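You operate a simulated robot arm through the tools that you are given. There is no shell and no other tool. Be economical: measure what you need, move in short steps, check, and stop when the job is done.

Carry out the task below with a simulated robot arm. There is one attempt and no reset: what you move stays moved.

Task
Stand the 12 mm tube in the sink and brush its bore clean with the soapy 12 mm brush.
Fine: dip the brush in the cup of suds first and put it back in its rack.

The check looks at the end state, three seconds after you hand in, the way a careful person would. Anything else that was tipped, shoved, dropped, spilled or broken makes it a failure.

Robot
A 6-joint arm with a two-finger parallel gripper on a trunk, on a base that drives. Base frame: it is fixed to the floor where the robot stands at the start and does not move with it; the origin is under the middle of the robot, x ahead of it, y to its left, z up; the surface under the hand at the start is at about z = 86. Units: cm, degrees, N and s.
With the tool pointing down near the work surface it reaches from about 18 to 84 cm from the robot's upright axis, wherever it stands. Its first joint turns from -166.0 to 166.0 degrees. Places, roughly: rubber stand in the sink [40, -80, 80]. Payload 3.91 kg.
Tool frame: the origin (TCP) lies between the finger pads and is the grasp point; the fingertips stand 3 cm ahead of it; z points along the fingers, y is the line along which they close. Largest opening 11 cm; finger width 2, thickness 1; the body of the gripper, 4.8 by 11.2 cm, starts 5.5 cm behind the TCP.
Orientation is told as [roll, pitch, yaw] about the base's x, y, z axes, in that order, counted from this pose: with the fingers straight down and closing along the base's y, the tool's x points along the base's -x, its y along +y and its z along -z.

Tools
- The arm moves only by the tool move_arm. Its arguments are lists of equal length, an entry for each row: "dr": the turn, a rotation vector about the tool's x, y, z in units of 4 degrees (1.0 is 4 degrees), a list of three; "linear": the shift along the tool's x, y, z in units of 40 mm (1.0 is 40 mm), a list of three; "fingers": the finger opening in cm, from 0 to 11. In form: {"dr": [[wx, wy, wz], ...], "linear": [[x, y, z], ...], "fingers": [fingers, ...]}. A call has 1 to 12 rows; each row shifts and turns the commanded pose from where the row before left it, along the tool's axes as they then stand. A call with a number of a shift or a turn outside -1 to 1 is refused whole. A row lasts 0.2 s, in which the tool goes at most 5 cm and 8.6 degrees; a call with a longer step from one row to the next is refused whole, and so is a gripper value outside its range. A pose out of reach is approached as far as the arm can. The call stops where the force on the tool passes 90 N (or 10 N more than at its start, if that is more) or the arm is blocked; 0.2 s more then pass. Each finger travels about 10.8 cm/s and halts on what it meets, pressing with about 33 N; the grip force reading is that of the motor and also rises with nothing between the fingers. The clock runs only during rows and for 0.2 s after the last one: add rows that do not move to give the fingers time. The reply holds the time, the measured pose of the TCP, the force on the tool along the base axes, the opening and the grip force, in the units named above and with some noise, with the torque about the TCP (base axes, N m) and any sound that the robot's microphone picked up.
- Cameras (640 x 400 px; columns grow to the right, rows downward): "scene" is now at [-8.78, -0.49, 151.78]; the picture's right is [-0.14, -0.99, 0.00], its down [-0.64, 0.09, -0.76] and it looks along [0.75, -0.11, -0.65] (base axes); focal length 231 px, centre (320, 200). "wrist" rides on the gripper at [7.7, 0.7, -11.5] in the tool frame; the picture's right is [-0.09, 1.00, 0.00], its down [-0.80, -0.07, -0.59] and it looks along [-0.59, -0.05, 0.80] (tool axes); focal length 270 px, centre (320, 200). There is no depth. A picture from a camera that has moved, and an enlarged one, comes with that camera's place and axes in the base frame and with its lens. The place of the scene camera against the robot may be out by one fixed shift of up to 1.8 cm in any direction.
- get_image(camera): a new picture of that camera. It takes no simulated time.
- lift_body(by): slides the trunk up (or, below 0, down) by that many cm; the arm and the scene camera ride with it, the base frame stays. It gives what a move gives, with no picture.
- roll_base(legs): drives the robot by 1 to 6 legs, each [ahead, left, turn to the left] in cm, cm and degrees, along the robot's own axes; the way and the turn of a leg run together, so that a leg with both is an arc; at most 150 cm and 180 degrees a leg. The arm and the cameras ride along, it lands a little off, and it stops where it bumps. It gives what a move gives.
- aim_head(pan, tilt): turns the head with the scene camera to pan (to the left, within 86 degrees either way) and tilt (down, from -29 to 69), counted from straight ahead of the robot. It gives what a move gives.
- close_up(camera, box): a new picture of the part [left, top, right, bottom] of that camera's present view, enlarged. It takes no simulated time.
- finish_job(): hands the job in; it is judged then, once.

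Work in short steps. Places have to be worked out from the pictures, the camera data and where the tool is seen: move nearer, look again, correct. Check each grasp and each placing, and mend what went wrong. You have 120 turns and 98 pictures in all, those below and enlarged ones among them. Open the gripper and draw the arm clear of the work before you hand the job in, unless the task says otherwise; then end with one line.

The tools are called after ">>>" as a command line: name --argument value ..., lists and objects as JSON in quotes. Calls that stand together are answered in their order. move_arm: Moves the arm, as the interface text tells. Its arguments: {"type":"object","properties":{"dr":{"type":"array"},"linear":{"type":"array"},"fingers":{"type":"array"}},"required":["dr","linear","fingers"]} The other tools are called the same way: lift_body (by) slides the trunk up or down; roll_base (legs) drives the base; aim_head (pan, tilt) turns the head that bears the scene camera; get_image (camera) takes a picture; close_up (camera, box) takes an enlarged picture of a part of a camera's view; finish_job () hands the job in.

At the start:

```text
t: 0.0
tcp_pos: [43.79, 1.92, 99.9]
ee_rot: [0.0, 0.0, -0.1]
ft_force: [-0.6, -0.7, -1.1]
ft_torque: [-0.01, 0.0, 0.05]
opening: 11.02
grasp_force: 0.1
trunk travel left (down, up): [-47.5, 6.5]
robot x, y, heading: [-0.34, -0.13, -0.3]
head pan, tilt: [-8.2, 40.6]
```

scene: 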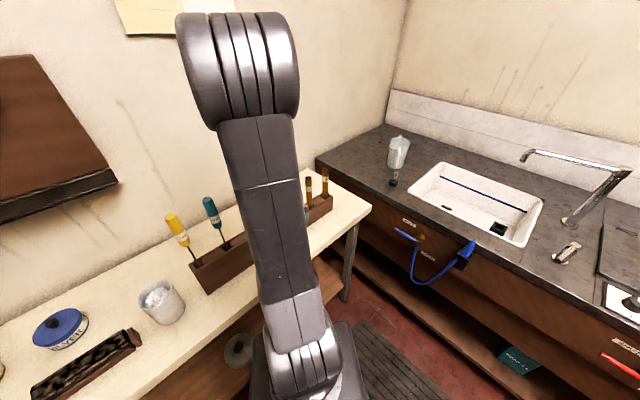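
wrist: 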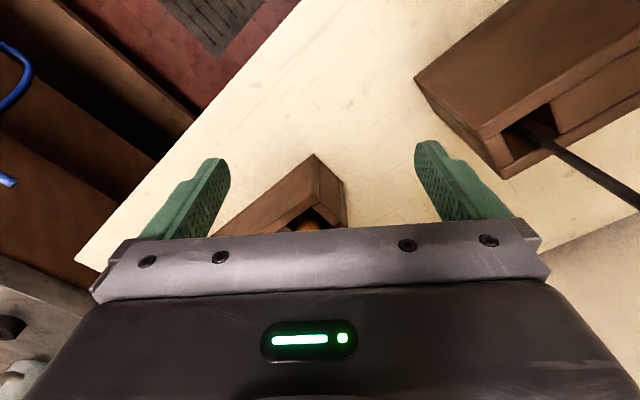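

The arm blocks the middle of the scene view. I look closer at the racks and the sink area first.

>>> close_up --camera "scene" --box '[120, 150, 380, 312]'

>>> close_up --camera "scene" --box '[370, 110, 640, 280]'

>>> close_up --camera "scene" --box '[0, 250, 240, 400]'

```text
2.46 times, centred on (250, 231) of scene
camera zoom: at [-8.78, -0.49, 151.78], right [-0.14, -0.99, 0.0], down [-0.64, 0.09, -0.76], along [0.75, -0.11, -0.65], focal length 568 px, centre (492, 124)
```

zoom: 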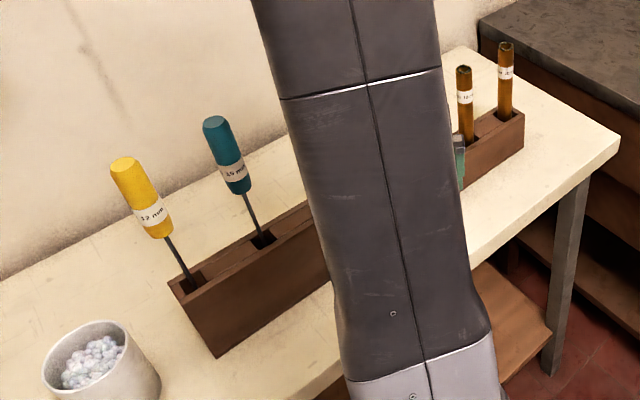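

```text
2.35 times, centred on (505, 195) of scene
camera zoom: at [-8.78, -0.49, 151.78], right [-0.14, -0.99, 0.0], down [-0.64, 0.09, -0.76], along [0.75, -0.11, -0.65], focal length 543 px, centre (-115, 212)
```

zoom: 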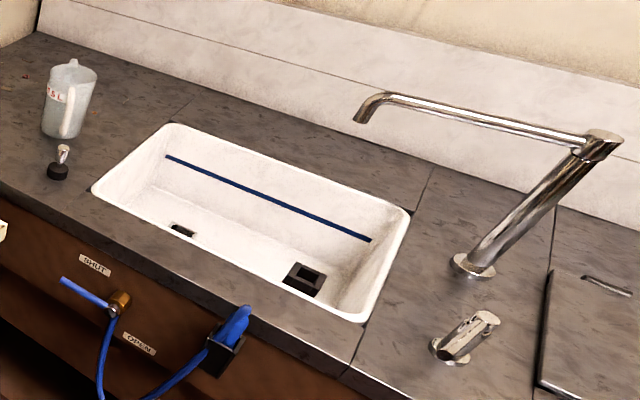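

```text
2.67 times, centred on (120, 325) of scene
camera zoom: at [-8.78, -0.49, 151.78], right [-0.14, -0.99, 0.0], down [-0.64, 0.09, -0.76], along [0.75, -0.11, -0.65], focal length 615 px, centre (853, -133)
```

zoom: 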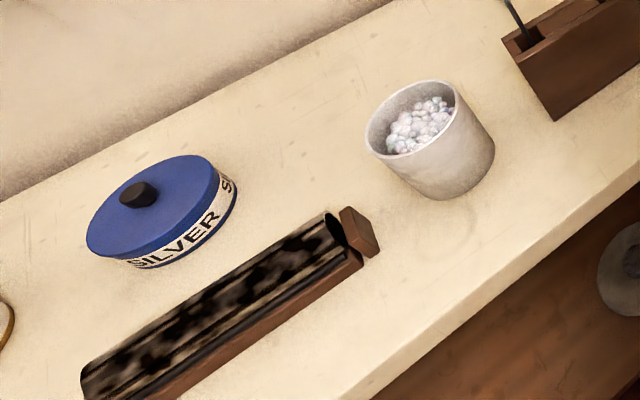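

I look to the left for the rest of the bench, and use close-ups of the right-hand rack.

>>> close_up --camera "scene" --box '[290, 150, 370, 230]'

>>> aim_head --pan 40 --tilt 45

>>> get_image --camera "scene"

```text
5.00 times, centred on (330, 190) of scene
camera zoom: at [-8.78, -0.49, 151.78], right [-0.14, -0.99, 0.0], down [-0.64, 0.09, -0.76], along [0.75, -0.11, -0.65], focal length 1153 px, centre (270, 250)
```

zoom: 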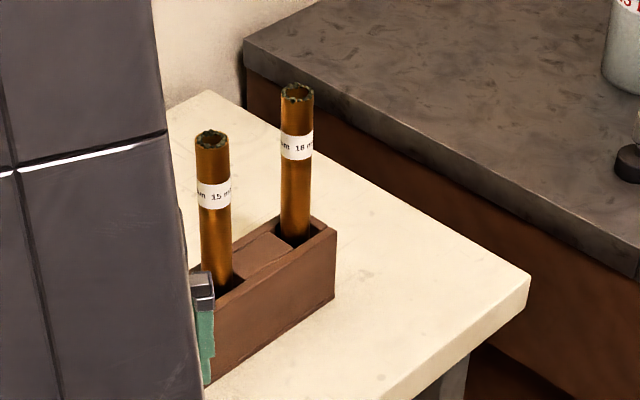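

```text
t: 1.2
tcp_pos: [43.88, 1.99, 99.97]
ee_rot: [-0.1, 0.0, -0.1]
ft_force: [-0.1, 1.2, 0.3]
ft_torque: [-0.01, 0.0, 0.01]
opening: 10.98
grasp_force: 0.0
trunk travel left (down, up): [-47.5, 6.5]
robot x, y, heading: [0.0, -0.18, -0.2]
head pan, tilt: [40.0, 45.0]
```

```text
91 pictures are left
camera scene: at [-10.92, 5.94, 151.15], right [0.64, -0.77, 0.0], down [-0.54, -0.45, -0.71], along [0.54, 0.45, -0.71], focal length 231 px, centre (320, 200)
```

scene: 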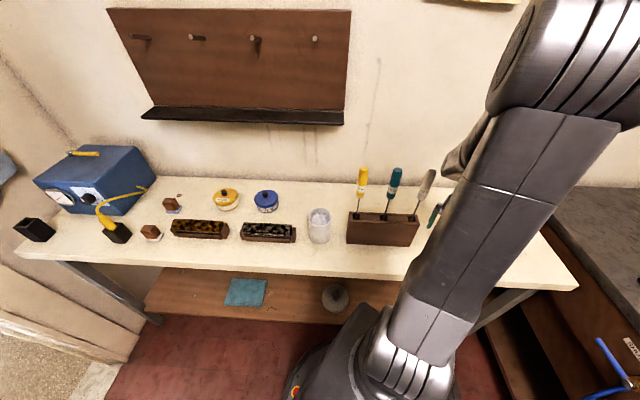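

The 12 mm tube should be the hidden first one in the tube rack, about [51, 1], tops at z≈106. I raise the hand clear first, and look again.

>>> move_arm --dr '[[0, 0, 0], [0, 0, 0], [0, 0, 0], [0, 0, 0]]' --linear '[[0, 0, -1], [0, 0, -1], [0, 0, -1], [0, 0, -1]]' --fingers '[11, 11, 11, 11]'

>>> aim_head --pan 0 --tilt 45

>>> get_image --camera "scene"

>>> get_image --camera "wrist"

```text
t: 2.2
tcp_pos: [43.75, 1.9, 116.12]
ee_rot: [0.0, 0.1, 0.0]
ft_force: [-0.4, 0.6, 0.2]
ft_torque: [-0.02, 0.01, 0.0]
opening: 10.99
grasp_force: 0.0
trunk travel left (down, up): [-47.5, 6.5]
robot x, y, heading: [0.19, 0.04, 0.0]
head pan, tilt: [40.0, 45.0]
```

```text
t: 3.2
tcp_pos: [43.78, 1.83, 116.08]
ee_rot: [-0.1, -0.1, 0.0]
ft_force: [0.3, -0.9, -0.6]
ft_torque: [-0.01, -0.01, -0.01]
opening: 10.98
grasp_force: 0.1
trunk travel left (down, up): [-47.5, 6.5]
robot x, y, heading: [0.33, 0.07, 0.1]
head pan, tilt: [0.0, 45.0]
```

```text
90 pictures are left
camera scene: at [-9.03, 0.73, 151.15], right [0.0, -1.0, 0.0], down [-0.71, 0.0, -0.71], along [0.71, 0.0, -0.71], focal length 231 px, centre (320, 200)
```

scene: 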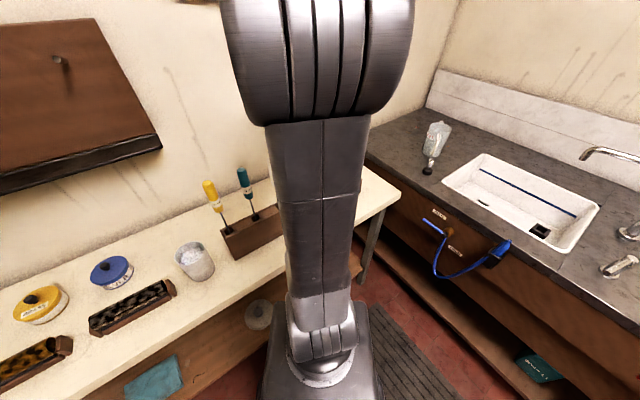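

```text
89 pictures are left
camera wrist: at [36.11, 2.61, 127.37], right [0.09, 1.0, 0.0], down [0.8, -0.07, 0.59], along [0.59, -0.05, -0.8], focal length 270 px, centre (320, 200)
```

wrist: 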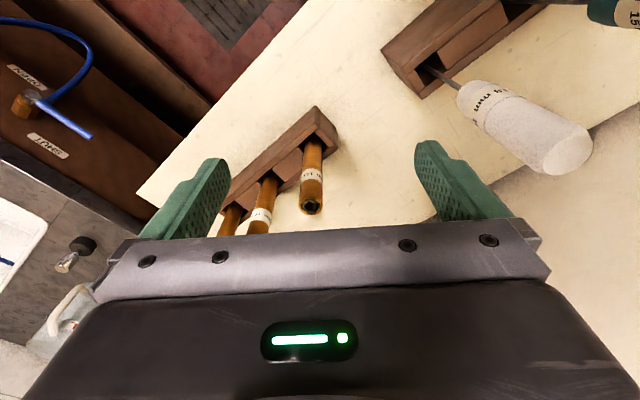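

The first tube reads at about [52.1, 0.35], top z≈106.4. Check its label.

>>> close_up --camera "wrist" --box '[220, 90, 380, 240]'

```text
2.67 times, centred on (300, 165) of wrist
camera zoom: at [36.11, 2.61, 127.37], right [0.09, 1.0, 0.0], down [0.8, -0.07, 0.59], along [0.59, -0.05, -0.8], focal length 721 px, centre (373, 293)
```

zoom: 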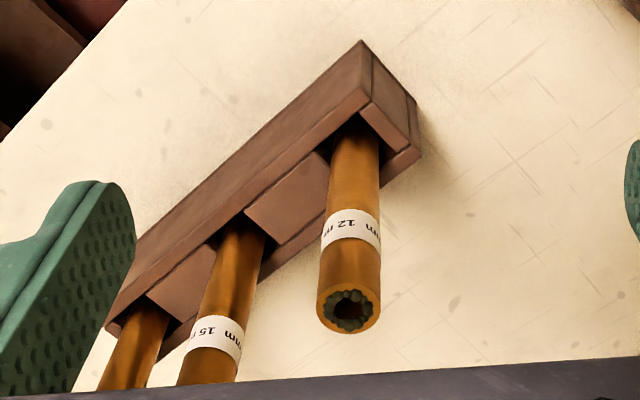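

It is the 12 mm tube. I turn the hand to close across the rack (yaw −52).

>>> move_arm --dr '[[0, 0, 1], [0, 0, 1], [0, 0, 1], [0, 0, 1], [0, 0, 1], [0, 0, 1], [0, 0, 1], [0, 0, 1], [0, 0, 1], [0, 0, 1], [0, 0, 1], [0, 0, 1]]' --linear '[[0, 0, 0], [0, 0, 0], [0, 0, 0], [0, 0, 0], [0, 0, 0], [0, 0, 0], [0, 0, 0], [0, 0, 0], [0, 0, 0], [0, 0, 0], [0, 0, 0], [0, 0, 0]]' --fingers '[7, 7, 7, 7, 7, 7, 7, 7, 7, 7, 7, 7]'

>>> move_arm --dr '[[0, 0, 1], [0, 0, 0], [0, 0, 0]]' --linear '[[0, 0, 0], [-0.8, 0.71, 0], [-0.8, 0.71, 0]]' --fingers '[7, 7, 7]'

>>> get_image --camera "wrist"

```text
t: 5.8
tcp_pos: [43.72, 1.76, 116.03]
ee_rot: [0.0, -0.1, -48.1]
ft_force: [-0.2, 0.0, 1.0]
ft_torque: [-0.01, -0.01, -0.04]
opening: 6.99
grasp_force: 0.1
trunk travel left (down, up): [-47.5, 6.5]
robot x, y, heading: [0.15, 0.19, -0.3]
head pan, tilt: [0.0, 45.0]
```

```text
t: 6.6
tcp_pos: [52.36, 0.39, 115.84]
ee_rot: [-0.1, 0.1, -52.0]
ft_force: [0.1, 0.2, -0.4]
ft_torque: [-0.01, 0.06, 0.01]
opening: 6.96
grasp_force: 0.1
trunk travel left (down, up): [-47.5, 6.5]
robot x, y, heading: [0.23, -0.25, 0.2]
head pan, tilt: [0.0, 45.0]
```

```text
87 pictures are left
camera wrist: at [48.28, 6.95, 127.25], right [0.84, 0.54, 0.0], down [0.44, -0.67, 0.59], along [0.32, -0.5, -0.8], focal length 270 px, centre (320, 200)
```

wrist: 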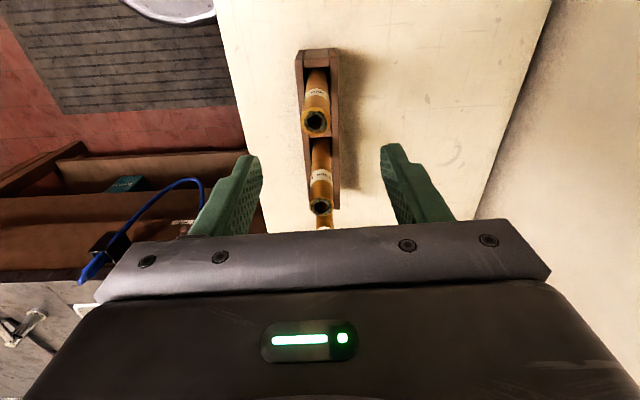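

Tube is ~0.3 cm off centre; I correct and descend to z≈101.5.

>>> move_arm --dr '[[0, 0, 0], [0, 0, 0], [0, 0, 0], [0, 0, 0], [0, 0, 0]]' --linear '[[0, -0.08, 0], [0, 0, 0.9], [0, 0, 0.9], [0, 0, 0.9], [0, 0, 0.88]]' --fingers '[7, 7, 7, 7, 7]'

>>> get_image --camera "wrist"

```text
t: 7.8
tcp_pos: [51.88, 0.19, 101.83]
ee_rot: [-0.1, 0.0, -52.1]
ft_force: [0.1, -0.5, 0.1]
ft_torque: [0.0, 0.03, -0.02]
opening: 6.99
grasp_force: 0.1
trunk travel left (down, up): [-47.5, 6.5]
robot x, y, heading: [0.2, 0.08, 0.1]
head pan, tilt: [0.0, 45.0]
```

```text
86 pictures are left
camera wrist: at [47.75, 6.72, 113.08], right [0.84, 0.54, 0.0], down [0.44, -0.67, 0.59], along [0.32, -0.5, -0.8], focal length 270 px, centre (320, 200)
```

wrist: 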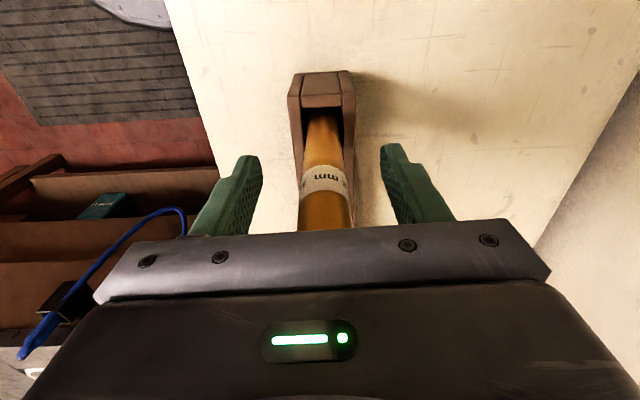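

The tube lies centred between the fingers. I close on it.

>>> move_arm --dr '[[0, 0, 0], [0, 0, 0], [0, 0, 0], [0, 0, 0]]' --linear '[[0, 0, 0], [0, 0, 0], [0, 0, 0], [0, 0, 0]]' --fingers '[4, 2.5, 1.5, 1.5]'

```text
t: 8.8
tcp_pos: [51.85, 0.19, 101.84]
ee_rot: [0.0, 0.1, -52.0]
ft_force: [-0.4, -0.3, -0.5]
ft_torque: [-0.02, 0.1, 0.0]
opening: 2.23
grasp_force: 33.3
trunk travel left (down, up): [-47.5, 6.5]
robot x, y, heading: [-0.09, 0.21, -0.0]
head pan, tilt: [0.0, 45.0]
```

Held, 2.2 cm wide. Lift straight up 24 cm.

>>> move_arm --dr '[[0, 0, 0], [0, 0, 0], [0, 0, 0], [0, 0, 0], [0, 0, 0], [0, 0, 0], [0, 0, 0]]' --linear '[[0, 0, -0.5], [0, 0, -0.8], [0, 0, -1], [0, 0, -1], [0, 0, -1], [0, 0, -1], [0, 0, -0.7]]' --fingers '[1.5, 1.5, 1.5, 1.5, 1.5, 1.5, 1.5]'

>>> get_image --camera "wrist"

>>> aim_head --pan -55 --tilt 35

>>> get_image --camera "scene"

```text
t: 10.4
tcp_pos: [51.85, 0.27, 125.73]
ee_rot: [0.1, 0.0, -52.0]
ft_force: [0.6, -0.8, -1.4]
ft_torque: [0.04, -0.02, 0.01]
opening: 2.27
grasp_force: 33.0
trunk travel left (down, up): [-47.5, 6.5]
robot x, y, heading: [-0.04, 0.16, 0.1]
head pan, tilt: [0.0, 45.0]
```

```text
85 pictures are left
camera wrist: at [47.73, 6.83, 137.11], right [0.84, 0.54, 0.0], down [0.44, -0.67, 0.59], along [0.32, -0.5, -0.8], focal length 270 px, centre (320, 200)
```

wrist: 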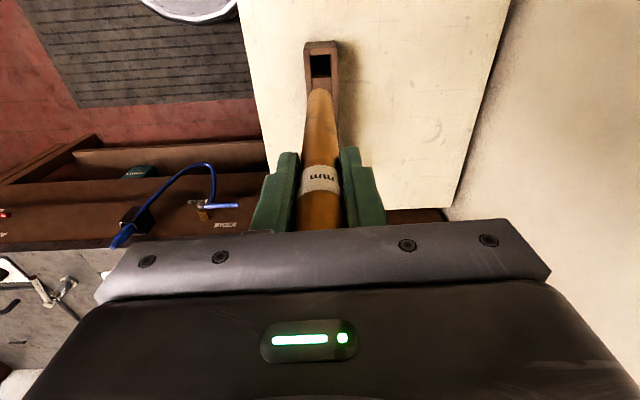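

```text
t: 11.7
tcp_pos: [52.06, 0.34, 125.61]
ee_rot: [0.0, 0.0, -51.9]
ft_force: [-0.2, -0.3, -0.9]
ft_torque: [0.01, 0.01, -0.02]
opening: 2.25
grasp_force: 33.2
trunk travel left (down, up): [-47.5, 6.5]
robot x, y, heading: [0.06, -0.16, 0.1]
head pan, tilt: [-55.0, 35.0]
```

```text
84 pictures are left
camera scene: at [-12.08, -6.49, 152.63], right [-0.82, -0.57, 0.0], down [-0.33, 0.47, -0.82], along [0.47, -0.67, -0.57], focal length 231 px, centre (320, 200)
```

scene: 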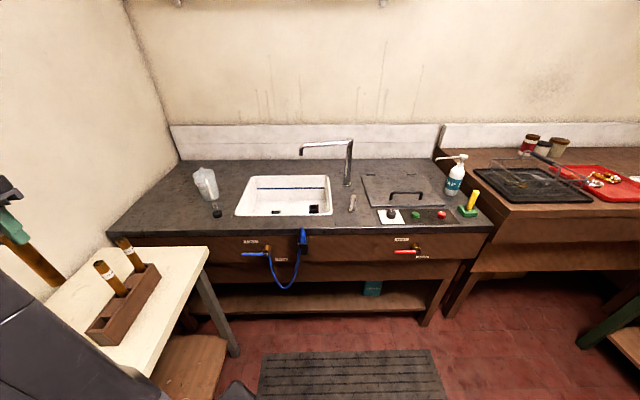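

The tube is out cleanly. Moving the base 28 cm toward the sink counter, parallel to the bench, should bring both the bench's brushes and the sink into reach from one standing place.

>>> roll_base --legs '[[16.8, -22.4, 0]]'

>>> get_image --camera "scene"

```text
t: 13.6
tcp_pos: [68.69, -22.34, 125.71]
ee_rot: [-0.1, 0.0, -52.0]
ft_force: [1.0, -1.2, -1.4]
ft_torque: [0.03, -0.01, 0.01]
opening: 2.28
grasp_force: 33.0
trunk travel left (down, up): [-47.5, 6.5]
robot x, y, heading: [16.57, -22.59, -0.1]
head pan, tilt: [-55.0, 35.0]
```

```text
83 pictures are left
camera scene: at [4.62, -29.14, 152.63], right [-0.82, -0.57, 0.0], down [-0.33, 0.47, -0.82], along [0.47, -0.67, -0.57], focal length 231 px, centre (320, 200)
```

scene: 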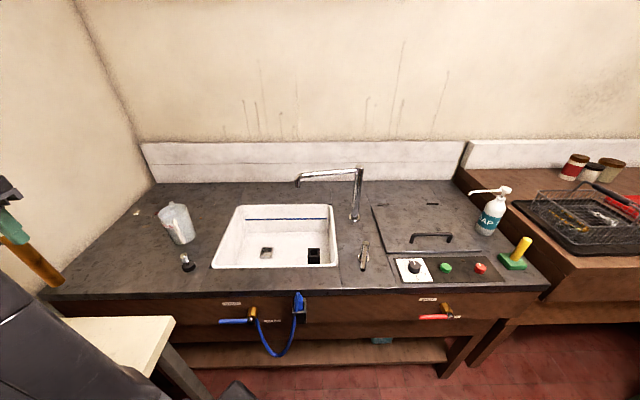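

>>> close_up --camera "scene" --box '[200, 160, 380, 280]'

```text
3.33 times, centred on (290, 220) of scene
camera zoom: at [4.62, -29.14, 152.63], right [-0.82, -0.57, 0.0], down [-0.33, 0.47, -0.82], along [0.47, -0.67, -0.57], focal length 769 px, centre (420, 133)
```

zoom: 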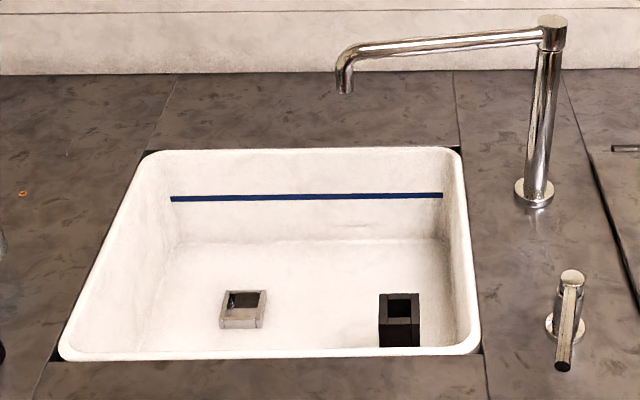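

The stand is the black block in the sink's right part, but the tap spout hangs near it. I bring the tube over the counter front edge for a look with the wrist camera.

>>> move_arm --dr '[[0, 0, 0], [0, 0, 0], [0, 0, 0], [0, 0, 0], [0, 0, 0], [0, 0, 0], [0, 0, 0], [0, 0, 0], [0, 0, 0], [0, 0, 0], [0, 0, 0], [0, 0, 0]]' --linear '[[-0.15, -1, 0], [-0.15, -1, 0], [-0.15, -1, 0], [-0.15, -1, 0], [-0.15, -1, 0], [-0.15, -1, 0], [-0.15, -1, 0], [-0.15, -1, 0], [-0.15, -1, 0], [-0.15, -1, 0], [-0.15, -1, 0], [-0.15, -1, 0]]' --fingers '[1.5, 1.5, 1.5, 1.5, 1.5, 1.5, 1.5, 1.5, 1.5, 1.5, 1.5, 1.5]'

>>> get_image --camera "wrist"

>>> get_image --camera "scene"

```text
t: 16.2
tcp_pos: [35.31, -57.68, 125.91]
ee_rot: [0.0, 0.0, -52.0]
ft_force: [0.2, 0.0, -1.9]
ft_torque: [-0.01, 0.02, -0.03]
opening: 2.25
grasp_force: 33.2
trunk travel left (down, up): [-47.5, 6.5]
robot x, y, heading: [16.77, -22.75, 0.3]
head pan, tilt: [-55.0, 35.0]
```

```text
81 pictures are left
camera wrist: at [31.0, -51.14, 137.24], right [0.84, 0.54, 0.0], down [0.44, -0.68, 0.59], along [0.32, -0.5, -0.8], focal length 270 px, centre (320, 200)
```

wrist: 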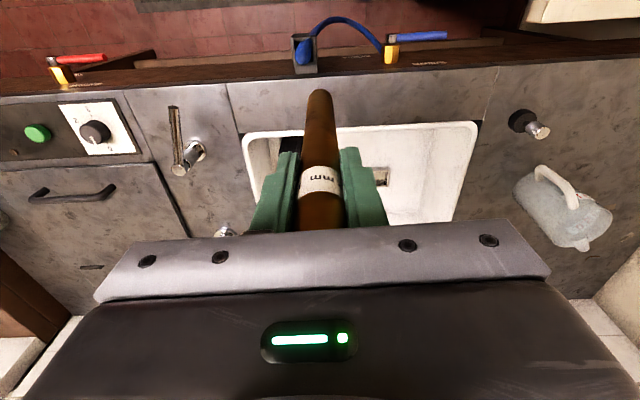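

```text
80 pictures are left
camera scene: at [4.53, -29.18, 152.62], right [-0.82, -0.57, 0.0], down [-0.33, 0.47, -0.82], along [0.47, -0.67, -0.57], focal length 231 px, centre (320, 200)
```

scene: 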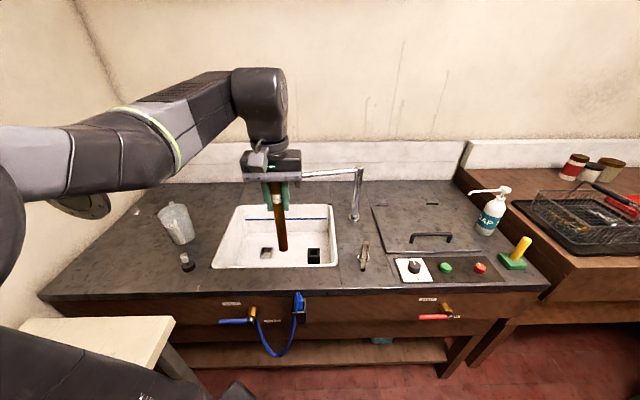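

The spout seems to pass close above the stand; I need its place exactly. I shift the hand left out of view and take two views at different trunk heights.

>>> move_arm --dr '[[0, 0, 0], [0, 0, 0], [0, 0, 0], [0, 0, 0]]' --linear '[[0, 1, 0], [0, 1, 0], [0, 1, 0], [0, 1, 0]]' --fingers '[1.5, 1.5, 1.5, 1.5]'

>>> lift_body --by 6.4

>>> close_up --camera "scene" --box '[220, 170, 380, 270]'

>>> lift_body --by -18

>>> get_image --camera "scene"

>>> get_image --camera "wrist"

```text
t: 17.2
tcp_pos: [47.93, -47.6, 126.06]
ee_rot: [0.0, 0.0, -52.1]
ft_force: [0.3, -0.5, -1.6]
ft_torque: [0.03, 0.01, 0.01]
opening: 2.26
grasp_force: 33.1
trunk travel left (down, up): [-47.5, 6.5]
robot x, y, heading: [16.44, -22.59, 0.1]
head pan, tilt: [-55.0, 35.0]
```

```text
t: 18.3
tcp_pos: [47.89, -47.53, 132.36]
ee_rot: [0.0, -0.1, -51.9]
ft_force: [0.3, 0.7, -2.4]
ft_torque: [-0.01, 0.01, 0.02]
opening: 2.27
grasp_force: 32.8
trunk travel left (down, up): [-53.9, 0.1]
robot x, y, heading: [16.4, -22.37, 0.0]
head pan, tilt: [-55.0, 35.0]
```

```text
4.00 times, centred on (300, 220) of scene
camera zoom: at [4.57, -29.1, 159.03], right [-0.82, -0.57, 0.0], down [-0.33, 0.47, -0.82], along [0.47, -0.67, -0.57], focal length 922 px, centre (400, 120)
```

zoom: 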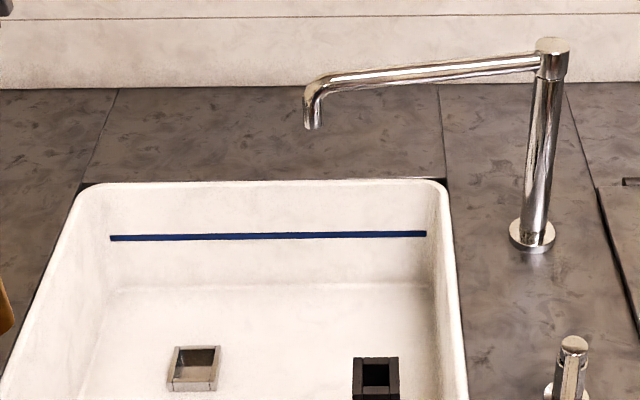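

```text
t: 20.3
tcp_pos: [47.93, -47.64, 114.41]
ee_rot: [0.0, 0.0, -52.1]
ft_force: [-0.1, 0.0, -1.5]
ft_torque: [0.03, 0.02, -0.01]
opening: 2.26
grasp_force: 32.5
trunk travel left (down, up): [-35.9, 18.1]
robot x, y, heading: [16.9, -22.82, -0.1]
head pan, tilt: [-55.0, 35.0]
```

```text
78 pictures are left
camera scene: at [4.56, -29.09, 141.03], right [-0.82, -0.57, 0.0], down [-0.33, 0.47, -0.82], along [0.47, -0.67, -0.57], focal length 231 px, centre (320, 200)
```

scene: 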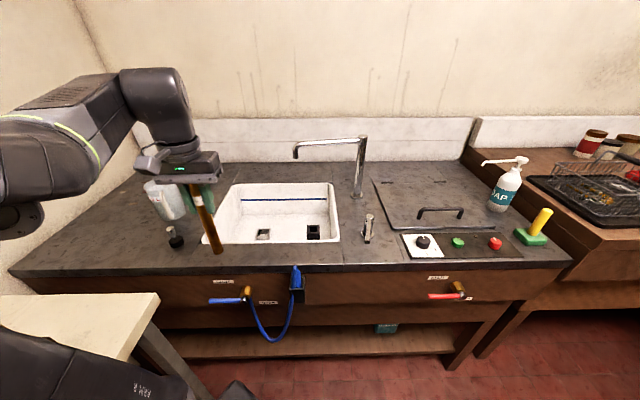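

```text
77 pictures are left
camera wrist: at [43.67, -41.14, 125.69], right [0.84, 0.54, 0.0], down [0.44, -0.67, 0.59], along [0.32, -0.5, -0.8], focal length 270 px, centre (320, 200)
```

wrist: 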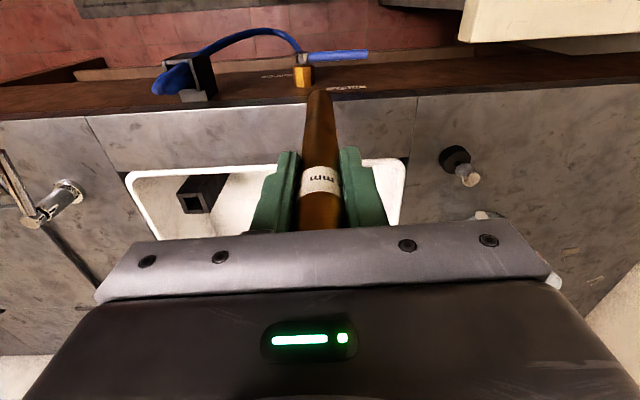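

Triangulating: stand hole ≈ [40.4, −76.3], top z≈87.5; spout tip ≈ [51, −82, 110], about 10 cm behind it, so there is clearance. I carry the tube over the stand at the present height.

>>> move_arm --dr '[[0, 0, 0], [0, 0, 0], [0, 0, 0], [0, 0, 0], [0, 0, 0], [0, 0, 0], [0, 0, 0]]' --linear '[[-0.749, -0.983, 0], [-0.749, -0.983, 0], [-0.749, -0.983, 0], [-0.749, -0.983, 0], [-0.749, -0.983, 0], [-0.749, -0.983, 0], [0, 0, 0]]' --fingers '[1.5, 1.5, 1.5, 1.5, 1.5, 1.5, 1.5]'

>>> get_image --camera "wrist"

>>> close_up --camera "scene" --box '[220, 130, 380, 250]'

```text
t: 21.9
tcp_pos: [40.32, -76.22, 114.23]
ee_rot: [0.0, 0.0, -52.0]
ft_force: [-0.5, -1.4, -2.0]
ft_torque: [-0.02, 0.03, -0.01]
opening: 2.25
grasp_force: 33.4
trunk travel left (down, up): [-35.9, 18.1]
robot x, y, heading: [16.65, -22.84, 0.2]
head pan, tilt: [-55.0, 35.0]
```

```text
76 pictures are left
camera wrist: at [36.09, -69.74, 125.6], right [0.84, 0.54, 0.0], down [0.44, -0.67, 0.59], along [0.32, -0.5, -0.8], focal length 270 px, centre (320, 200)
```

wrist: 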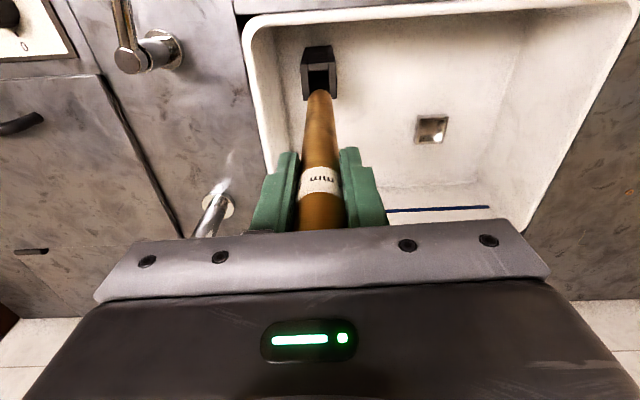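

```text
3.33 times, centred on (300, 190) of scene
camera zoom: at [4.55, -29.13, 141.03], right [-0.82, -0.57, 0.0], down [-0.33, 0.47, -0.82], along [0.47, -0.67, -0.57], focal length 769 px, centre (387, 233)
```

zoom: 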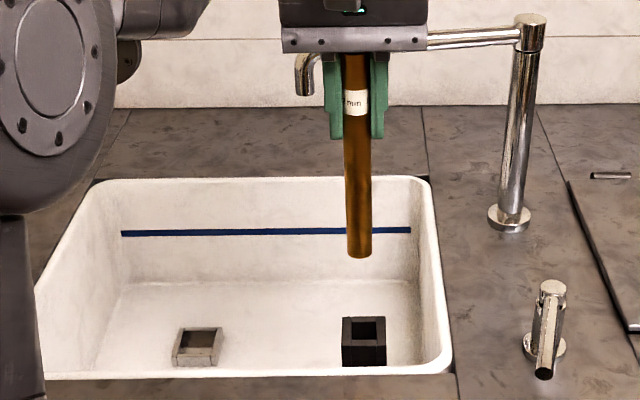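

Take a close-up of the hole relative to the tube bottom.

>>> close_up --camera "wrist" --box '[270, 30, 370, 130]'

>>> close_up --camera "scene" --box '[285, 190, 345, 250]'

```text
4.00 times, centred on (320, 80) of wrist
camera zoom: at [36.09, -69.74, 125.6], right [0.84, 0.54, 0.0], down [0.44, -0.67, 0.59], along [0.32, -0.5, -0.8], focal length 1081 px, centre (320, 680)
```

zoom: 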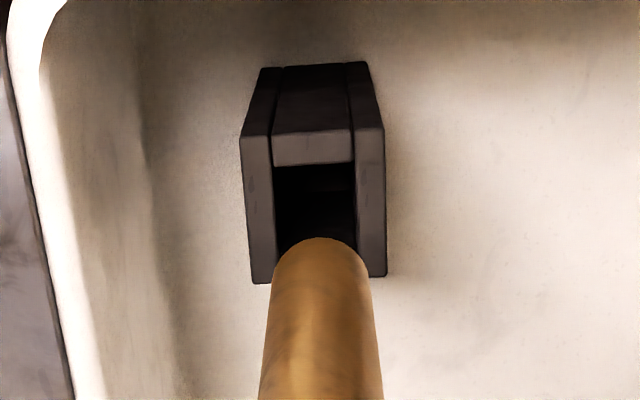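

```text
6.67 times, centred on (315, 220) of scene
camera zoom: at [4.55, -29.13, 141.03], right [-0.82, -0.57, 0.0], down [-0.33, 0.47, -0.82], along [0.47, -0.67, -0.57], focal length 1538 px, centre (353, 67)
```

zoom: 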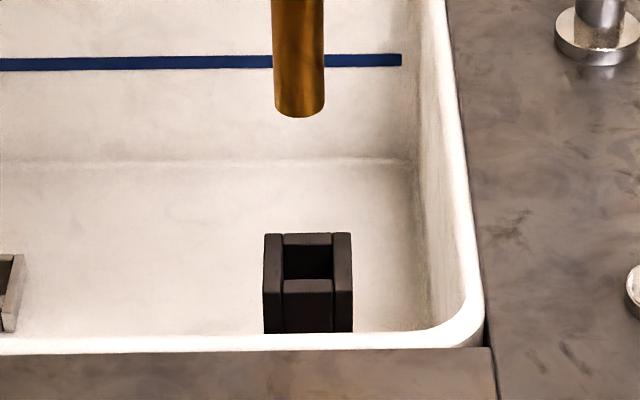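

Relative to the tube bottom, the hole is about 0.4 cm further on and 0.15 cm right. I correct and lower 7.5 cm to just above the stand, then check.

>>> move_arm --dr '[[0, 0, 0], [0, 0, 0], [0, 0, 0], [0, 0, 0], [0, 0, 0]]' --linear '[[-0.1, -0.04, 0.2], [0, 0, 0.6], [0, 0, 0.6], [0, 0, 0.5], [0, 0, 0]]' --fingers '[1.5, 1.5, 1.5, 1.5, 1.5]'

>>> close_up --camera "wrist" --box '[270, 30, 370, 130]'

>>> close_up --camera "scene" --box '[285, 190, 345, 250]'

```text
t: 23.1
tcp_pos: [40.63, -76.77, 106.79]
ee_rot: [0.0, -0.1, -52.0]
ft_force: [-0.3, -0.5, -1.6]
ft_torque: [-0.02, 0.01, -0.01]
opening: 2.27
grasp_force: 32.9
trunk travel left (down, up): [-35.9, 18.1]
robot x, y, heading: [16.76, -22.5, 0.0]
head pan, tilt: [-55.0, 35.0]
```

```text
4.00 times, centred on (320, 80) of wrist
camera zoom: at [36.3, -70.19, 118.09], right [0.84, 0.54, 0.0], down [0.44, -0.67, 0.59], along [0.32, -0.5, -0.8], focal length 1081 px, centre (320, 680)
```

zoom: 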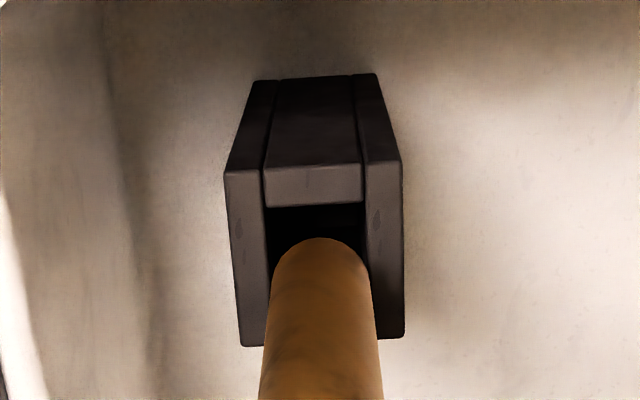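

```text
6.67 times, centred on (315, 220) of scene
camera zoom: at [4.56, -29.12, 141.03], right [-0.82, -0.57, 0.0], down [-0.33, 0.47, -0.82], along [0.47, -0.67, -0.57], focal length 1538 px, centre (353, 67)
```

zoom: 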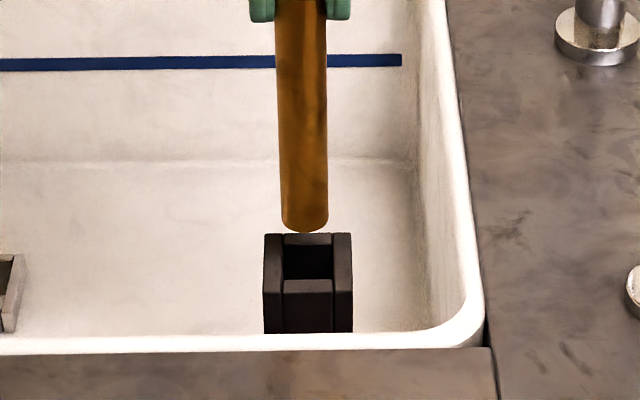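

Nearly aligned; nudge 0.1 cm on and right, then lower slowly 4 cm into the hole.

>>> move_arm --dr '[[0, 0, 0], [0, 0, 0], [0, 0, 0], [0, 0, 0], [0, 0, 0], [0, 0, 0]]' --linear '[[-0.025, -0.03, 0], [0, 0, 0.25], [0, 0, 0.25], [0, 0, 0.25], [0, 0, 0.25], [0, 0, 0]]' --fingers '[1.5, 1.5, 1.5, 1.5, 1.5, 1.5]'

>>> close_up --camera "scene" --box '[285, 190, 345, 250]'

>>> close_up --camera "wrist" --box '[270, 30, 370, 130]'

```text
t: 24.5
tcp_pos: [40.52, -76.81, 102.67]
ee_rot: [-0.1, -0.1, -51.9]
ft_force: [0.8, 0.1, -1.8]
ft_torque: [-0.01, -0.02, 0.0]
opening: 2.28
grasp_force: 33.6
trunk travel left (down, up): [-35.9, 18.1]
robot x, y, heading: [16.71, -22.63, -0.2]
head pan, tilt: [-55.0, 35.0]
```

```text
6.67 times, centred on (315, 220) of scene
camera zoom: at [4.56, -29.12, 141.03], right [-0.82, -0.57, 0.0], down [-0.33, 0.47, -0.82], along [0.47, -0.67, -0.57], focal length 1538 px, centre (353, 67)
```

zoom: 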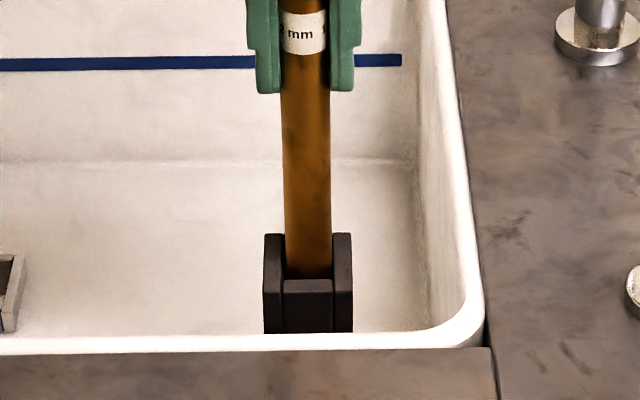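

```text
4.00 times, centred on (320, 80) of wrist
camera zoom: at [36.27, -70.41, 113.98], right [0.84, 0.54, 0.0], down [0.44, -0.67, 0.59], along [0.32, -0.5, -0.8], focal length 1081 px, centre (320, 680)
```

zoom: 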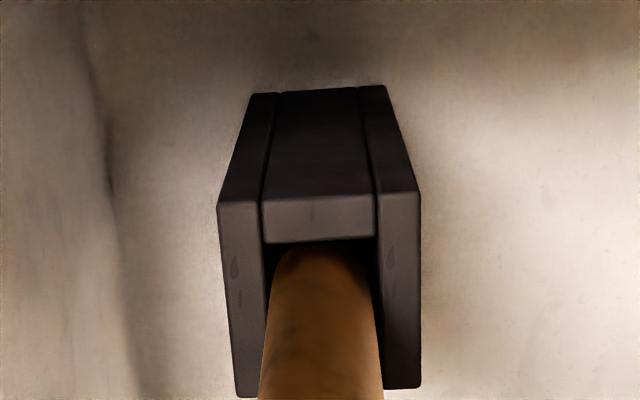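

The tube is entering the hole with no force. Lower 3 cm more in small steps.

>>> move_arm --dr '[[0, 0, 0], [0, 0, 0], [0, 0, 0], [0, 0, 0], [0, 0, 0]]' --linear '[[0, 0, 0.15], [0, 0, 0.15], [0, 0, 0.15], [0, 0, 0.15], [0, 0, 0.15]]' --fingers '[1.5, 1.5, 1.5, 1.5, 1.5]'

```text
t: 25.7
tcp_pos: [40.4, -76.92, 99.81]
ee_rot: [0.0, 0.1, -52.0]
ft_force: [0.5, 0.3, -1.8]
ft_torque: [0.01, -0.02, 0.01]
opening: 2.26
grasp_force: 32.8
trunk travel left (down, up): [-35.9, 18.1]
robot x, y, heading: [16.93, -22.3, 0.1]
head pan, tilt: [-55.0, 35.0]
```

>>> move_arm --dr '[[0, 0, 0], [0, 0, 0], [0, 0, 0], [0, 0, 0], [0, 0, 0]]' --linear '[[0, 0, 0.1], [0, 0, 0.1], [0, 0, 0.1], [0, 0, 0.1], [0, 0, 0.1]]' --fingers '[1.5, 1.5, 1.5, 1.5, 1.5]'

>>> close_up --camera "scene" --box '[260, 150, 360, 250]'

```text
t: 26.9
tcp_pos: [40.47, -76.98, 97.74]
ee_rot: [0.0, 0.0, -52.0]
ft_force: [-0.4, -0.6, -1.0]
ft_torque: [-0.01, 0.03, 0.02]
opening: 2.25
grasp_force: 33.0
trunk travel left (down, up): [-35.9, 18.1]
robot x, y, heading: [17.08, -22.56, -0.1]
head pan, tilt: [-55.0, 35.0]
```

```text
4.00 times, centred on (310, 200) of scene
camera zoom: at [4.56, -29.11, 141.03], right [-0.82, -0.57, 0.0], down [-0.33, 0.47, -0.82], along [0.47, -0.67, -0.57], focal length 922 px, centre (360, 200)
```

zoom: 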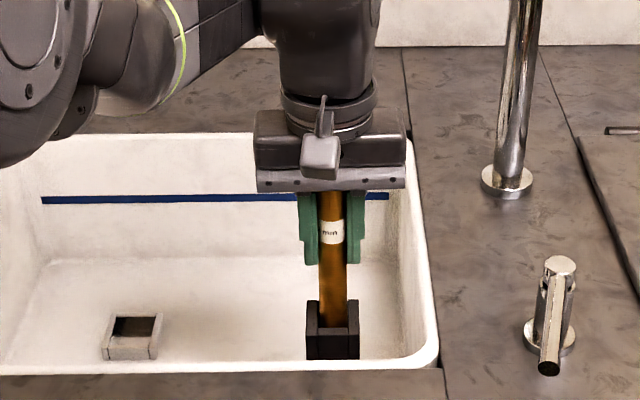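

No contact yet; keep lowering gently.

>>> move_arm --dr '[[0, 0, 0], [0, 0, 0], [0, 0, 0], [0, 0, 0], [0, 0, 0]]' --linear '[[0, 0, 0.1], [0, 0, 0.1], [0, 0, 0.1], [0, 0, 0.1], [0, 0, 0.05]]' --fingers '[1.5, 1.5, 1.5, 1.5, 1.5]'

```text
t: 28.1
tcp_pos: [40.47, -77.09, 95.8]
ee_rot: [0.0, 0.0, -51.9]
ft_force: [-0.2, 0.7, -1.1]
ft_torque: [0.01, -0.01, 0.04]
opening: 2.25
grasp_force: 32.7
trunk travel left (down, up): [-35.9, 18.1]
robot x, y, heading: [16.33, -22.65, -0.0]
head pan, tilt: [-55.0, 35.0]
```

>>> move_arm --dr '[[0, 0, 0], [0, 0, 0], [0, 0, 0], [0, 0, 0]]' --linear '[[0, 0, 0.1], [0, 0, 0.08], [0, 0, 0.08], [0, 0, 0.05]]' --fingers '[1.5, 1.5, 1.5, 1.5]'

>>> close_up --camera "scene" --box '[260, 150, 360, 250]'

```text
t: 29.1
tcp_pos: [40.37, -76.89, 95.03]
ee_rot: [-0.1, -0.4, -52.0]
ft_force: [1.7, 0.2, 29.9]
ft_torque: [0.25, -0.32, -0.03]
opening: 2.21
grasp_force: 32.8
trunk travel left (down, up): [-35.9, 18.1]
robot x, y, heading: [16.37, -22.56, -0.1]
head pan, tilt: [-55.0, 35.0]
```

```text
4.00 times, centred on (310, 200) of scene
camera zoom: at [4.48, -28.87, 141.09], right [-0.82, -0.57, 0.0], down [-0.33, 0.47, -0.82], along [0.47, -0.67, -0.57], focal length 922 px, centre (360, 200)
```

zoom: 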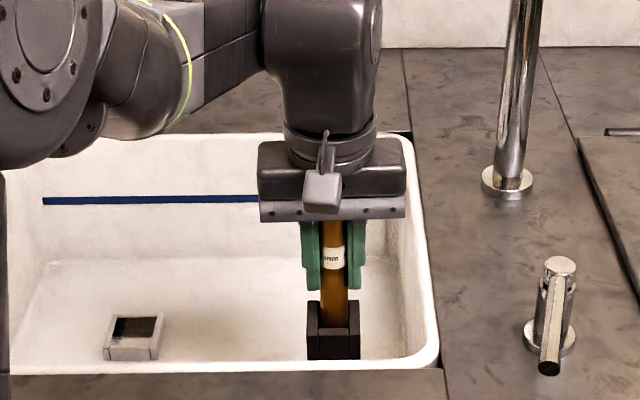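

Contact, 30 N: the tube is seated (bottom ≈ 80). I relieve the pressure, open a little, and rise straight up.

>>> move_arm --dr '[[0, 0, 0], [0, 0, 0], [0, 0, 0], [0, 0, 0]]' --linear '[[0, 0, -0.07], [0, 0, 0], [0, 0, 0], [0, 0, 0]]' --fingers '[1.5, 2.6, 3.5, 5]'

>>> get_image --camera "wrist"

>>> move_arm --dr '[[0, 0, 0], [0, 0, 0], [0, 0, 0], [0, 0, 0], [0, 0, 0], [0, 0, 0]]' --linear '[[0, 0, -0.5], [0, 0, -1], [0, 0, -1], [0, 0, -1], [0, 0, -1], [0, 0, -1]]' --fingers '[5, 5, 5, 5, 5, 5]'

>>> get_image --camera "wrist"

>>> get_image --camera "scene"

```text
t: 30.1
tcp_pos: [40.39, -76.9, 94.92]
ee_rot: [0.1, -0.1, -51.9]
ft_force: [-1.0, -0.1, -0.9]
ft_torque: [0.01, -0.02, -0.02]
opening: 5.02
grasp_force: 0.0
trunk travel left (down, up): [-35.9, 18.1]
robot x, y, heading: [16.58, -22.86, 0.2]
head pan, tilt: [-55.0, 35.0]
```

```text
66 pictures are left
camera wrist: at [36.23, -70.44, 106.3], right [0.84, 0.54, 0.0], down [0.44, -0.68, 0.59], along [0.32, -0.5, -0.8], focal length 270 px, centre (320, 200)
```

wrist: 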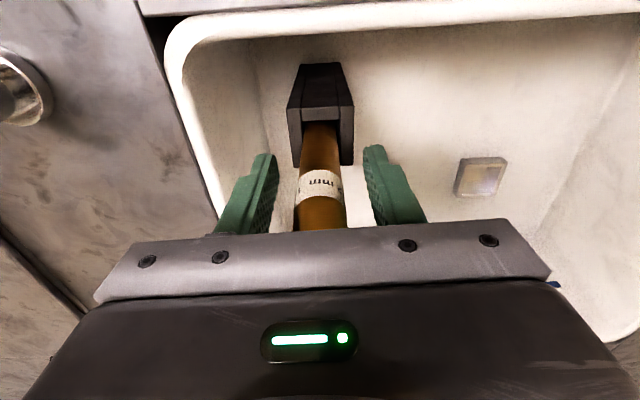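

```text
t: 31.5
tcp_pos: [40.18, -76.82, 117.29]
ee_rot: [-0.1, 0.0, -52.0]
ft_force: [0.2, 0.7, 0.6]
ft_torque: [-0.01, -0.03, 0.01]
opening: 5.03
grasp_force: 0.0
trunk travel left (down, up): [-35.9, 18.1]
robot x, y, heading: [16.82, -22.53, -0.1]
head pan, tilt: [-55.0, 35.0]
```

```text
65 pictures are left
camera wrist: at [36.0, -70.36, 128.59], right [0.84, 0.54, 0.0], down [0.44, -0.68, 0.59], along [0.32, -0.5, -0.8], focal length 270 px, centre (320, 200)
```

wrist: 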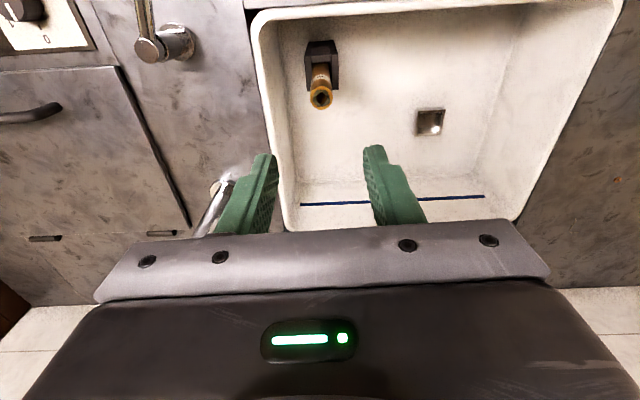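

```text
64 pictures are left
camera scene: at [4.55, -29.1, 141.03], right [-0.82, -0.57, 0.0], down [-0.33, 0.47, -0.82], along [0.47, -0.67, -0.57], focal length 231 px, centre (320, 200)
```

scene: 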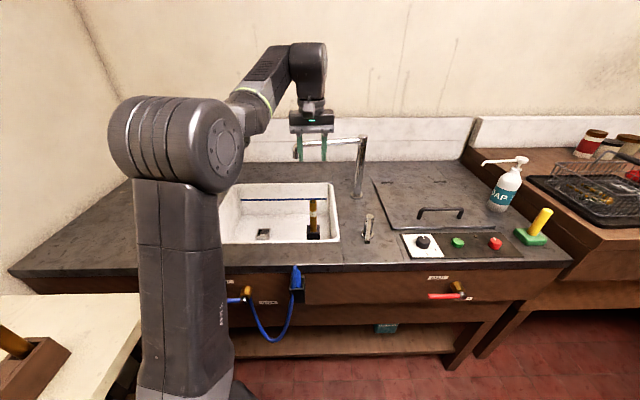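

The tube stands upright. Now to the brushes: raise the trunk and swing the hand back above the bench, high.

>>> lift_body --by 18

>>> move_arm --dr '[[0, 0, 0], [0, 0, 0], [0, 0, 0], [0, 0, 0], [0, 0, 0], [0, 0, 0], [0, 0, 0], [0, 0, 0], [0, 0, 0], [0, 0, 0], [0, 0, 0], [0, 0, 0]]' --linear '[[0.9, 0.68, 0], [0.9, 0.68, 0], [0.9, 0.68, 0], [0.9, 0.68, 0], [0.9, 0.68, 0], [0.9, 0.68, 0], [0.9, 0.68, 0], [0.9, 0.68, 0], [0.9, 0.68, 0], [0.9, 0.68, 0], [0.9, 0.68, 0], [0.9, 0.68, 0]]' --fingers '[8, 8, 8, 8, 8, 8, 8, 8, 8, 8, 8, 8]'

>>> aim_head --pan 45 --tilt 40

>>> get_image --camera "scene"

>>> get_image --camera "wrist"

```text
t: 33.5
tcp_pos: [40.36, -76.91, 135.25]
ee_rot: [0.0, 0.0, -52.1]
ft_force: [-0.3, -0.1, 0.4]
ft_torque: [0.01, 0.0, -0.01]
opening: 5.04
grasp_force: 0.1
trunk travel left (down, up): [-53.9, 0.1]
robot x, y, heading: [16.83, -22.69, 0.1]
head pan, tilt: [-55.0, 35.0]
```

```text
t: 35.8
tcp_pos: [38.18, -34.35, 134.35]
ee_rot: [-2.7, 2.0, -69.4]
ft_force: [0.4, 0.6, 0.0]
ft_torque: [-0.02, -0.01, -0.01]
opening: 8.02
grasp_force: 0.0
trunk travel left (down, up): [-53.9, 0.1]
robot x, y, heading: [16.51, -22.45, -0.1]
head pan, tilt: [-55.0, 35.0]
stopped in row 11: the arm was blocked; the commanded pose is now the measured one
```

```text
t: 37.6
tcp_pos: [38.11, -34.28, 134.34]
ee_rot: [-2.5, 1.9, -69.6]
ft_force: [-0.5, 0.3, -0.5]
ft_torque: [0.02, -0.01, 0.02]
opening: 8.0
grasp_force: 0.0
trunk travel left (down, up): [-53.9, 0.1]
robot x, y, heading: [16.78, -22.83, 0.0]
head pan, tilt: [45.0, 40.0]
```

```text
63 pictures are left
camera scene: at [6.08, -16.06, 158.96], right [0.66, -0.75, 0.0], down [-0.43, -0.38, -0.81], along [0.61, 0.54, -0.58], focal length 231 px, centre (320, 200)
```

scene: 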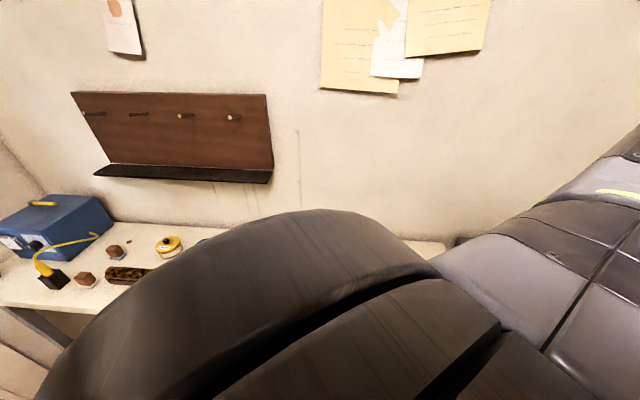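

```text
62 pictures are left
camera wrist: at [36.66, -27.01, 145.83], right [0.96, 0.27, -0.05], down [0.24, -0.78, 0.57], along [0.12, -0.56, -0.82], focal length 270 px, centre (320, 200)
```

wrist: 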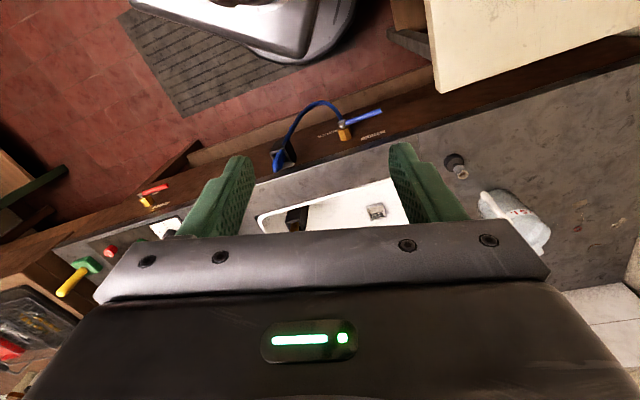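

The arm folded too near its axis. I move out in +x and straighten the tool; then look at the brushes.

>>> move_arm --dr '[[-0.34, 0.22, 0], [-0.34, 0.22, 0], [0, 0, 0], [0, 0, 0], [0, 0, 0], [0, 0, 0]]' --linear '[[-0.29, 0.78, 0], [-0.29, 0.78, 0], [-0.29, 0.78, 0], [-0.29, 0.78, 0], [-0.29, 0.78, 0], [-0.29, 0.78, 0]]' --fingers '[8, 8, 8, 8, 8, 8]'

>>> get_image --camera "scene"

```text
t: 39.0
tcp_pos: [58.36, -33.87, 133.64]
ee_rot: [0.2, 3.9, -69.1]
ft_force: [1.4, 1.1, -0.1]
ft_torque: [-0.03, 0.01, -0.01]
opening: 8.0
grasp_force: 0.1
trunk travel left (down, up): [-53.9, 0.1]
robot x, y, heading: [16.76, -22.65, -0.0]
head pan, tilt: [45.0, 40.0]
```

```text
61 pictures are left
camera scene: at [5.62, -15.87, 158.28], right [0.71, -0.71, 0.0], down [-0.46, -0.45, -0.77], along [0.54, 0.54, -0.64], focal length 231 px, centre (320, 200)
```

scene: 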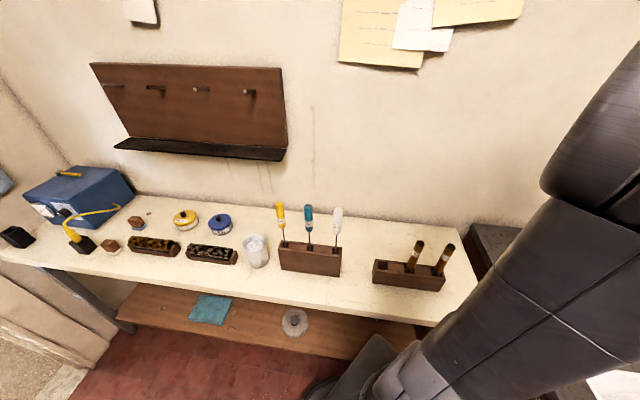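

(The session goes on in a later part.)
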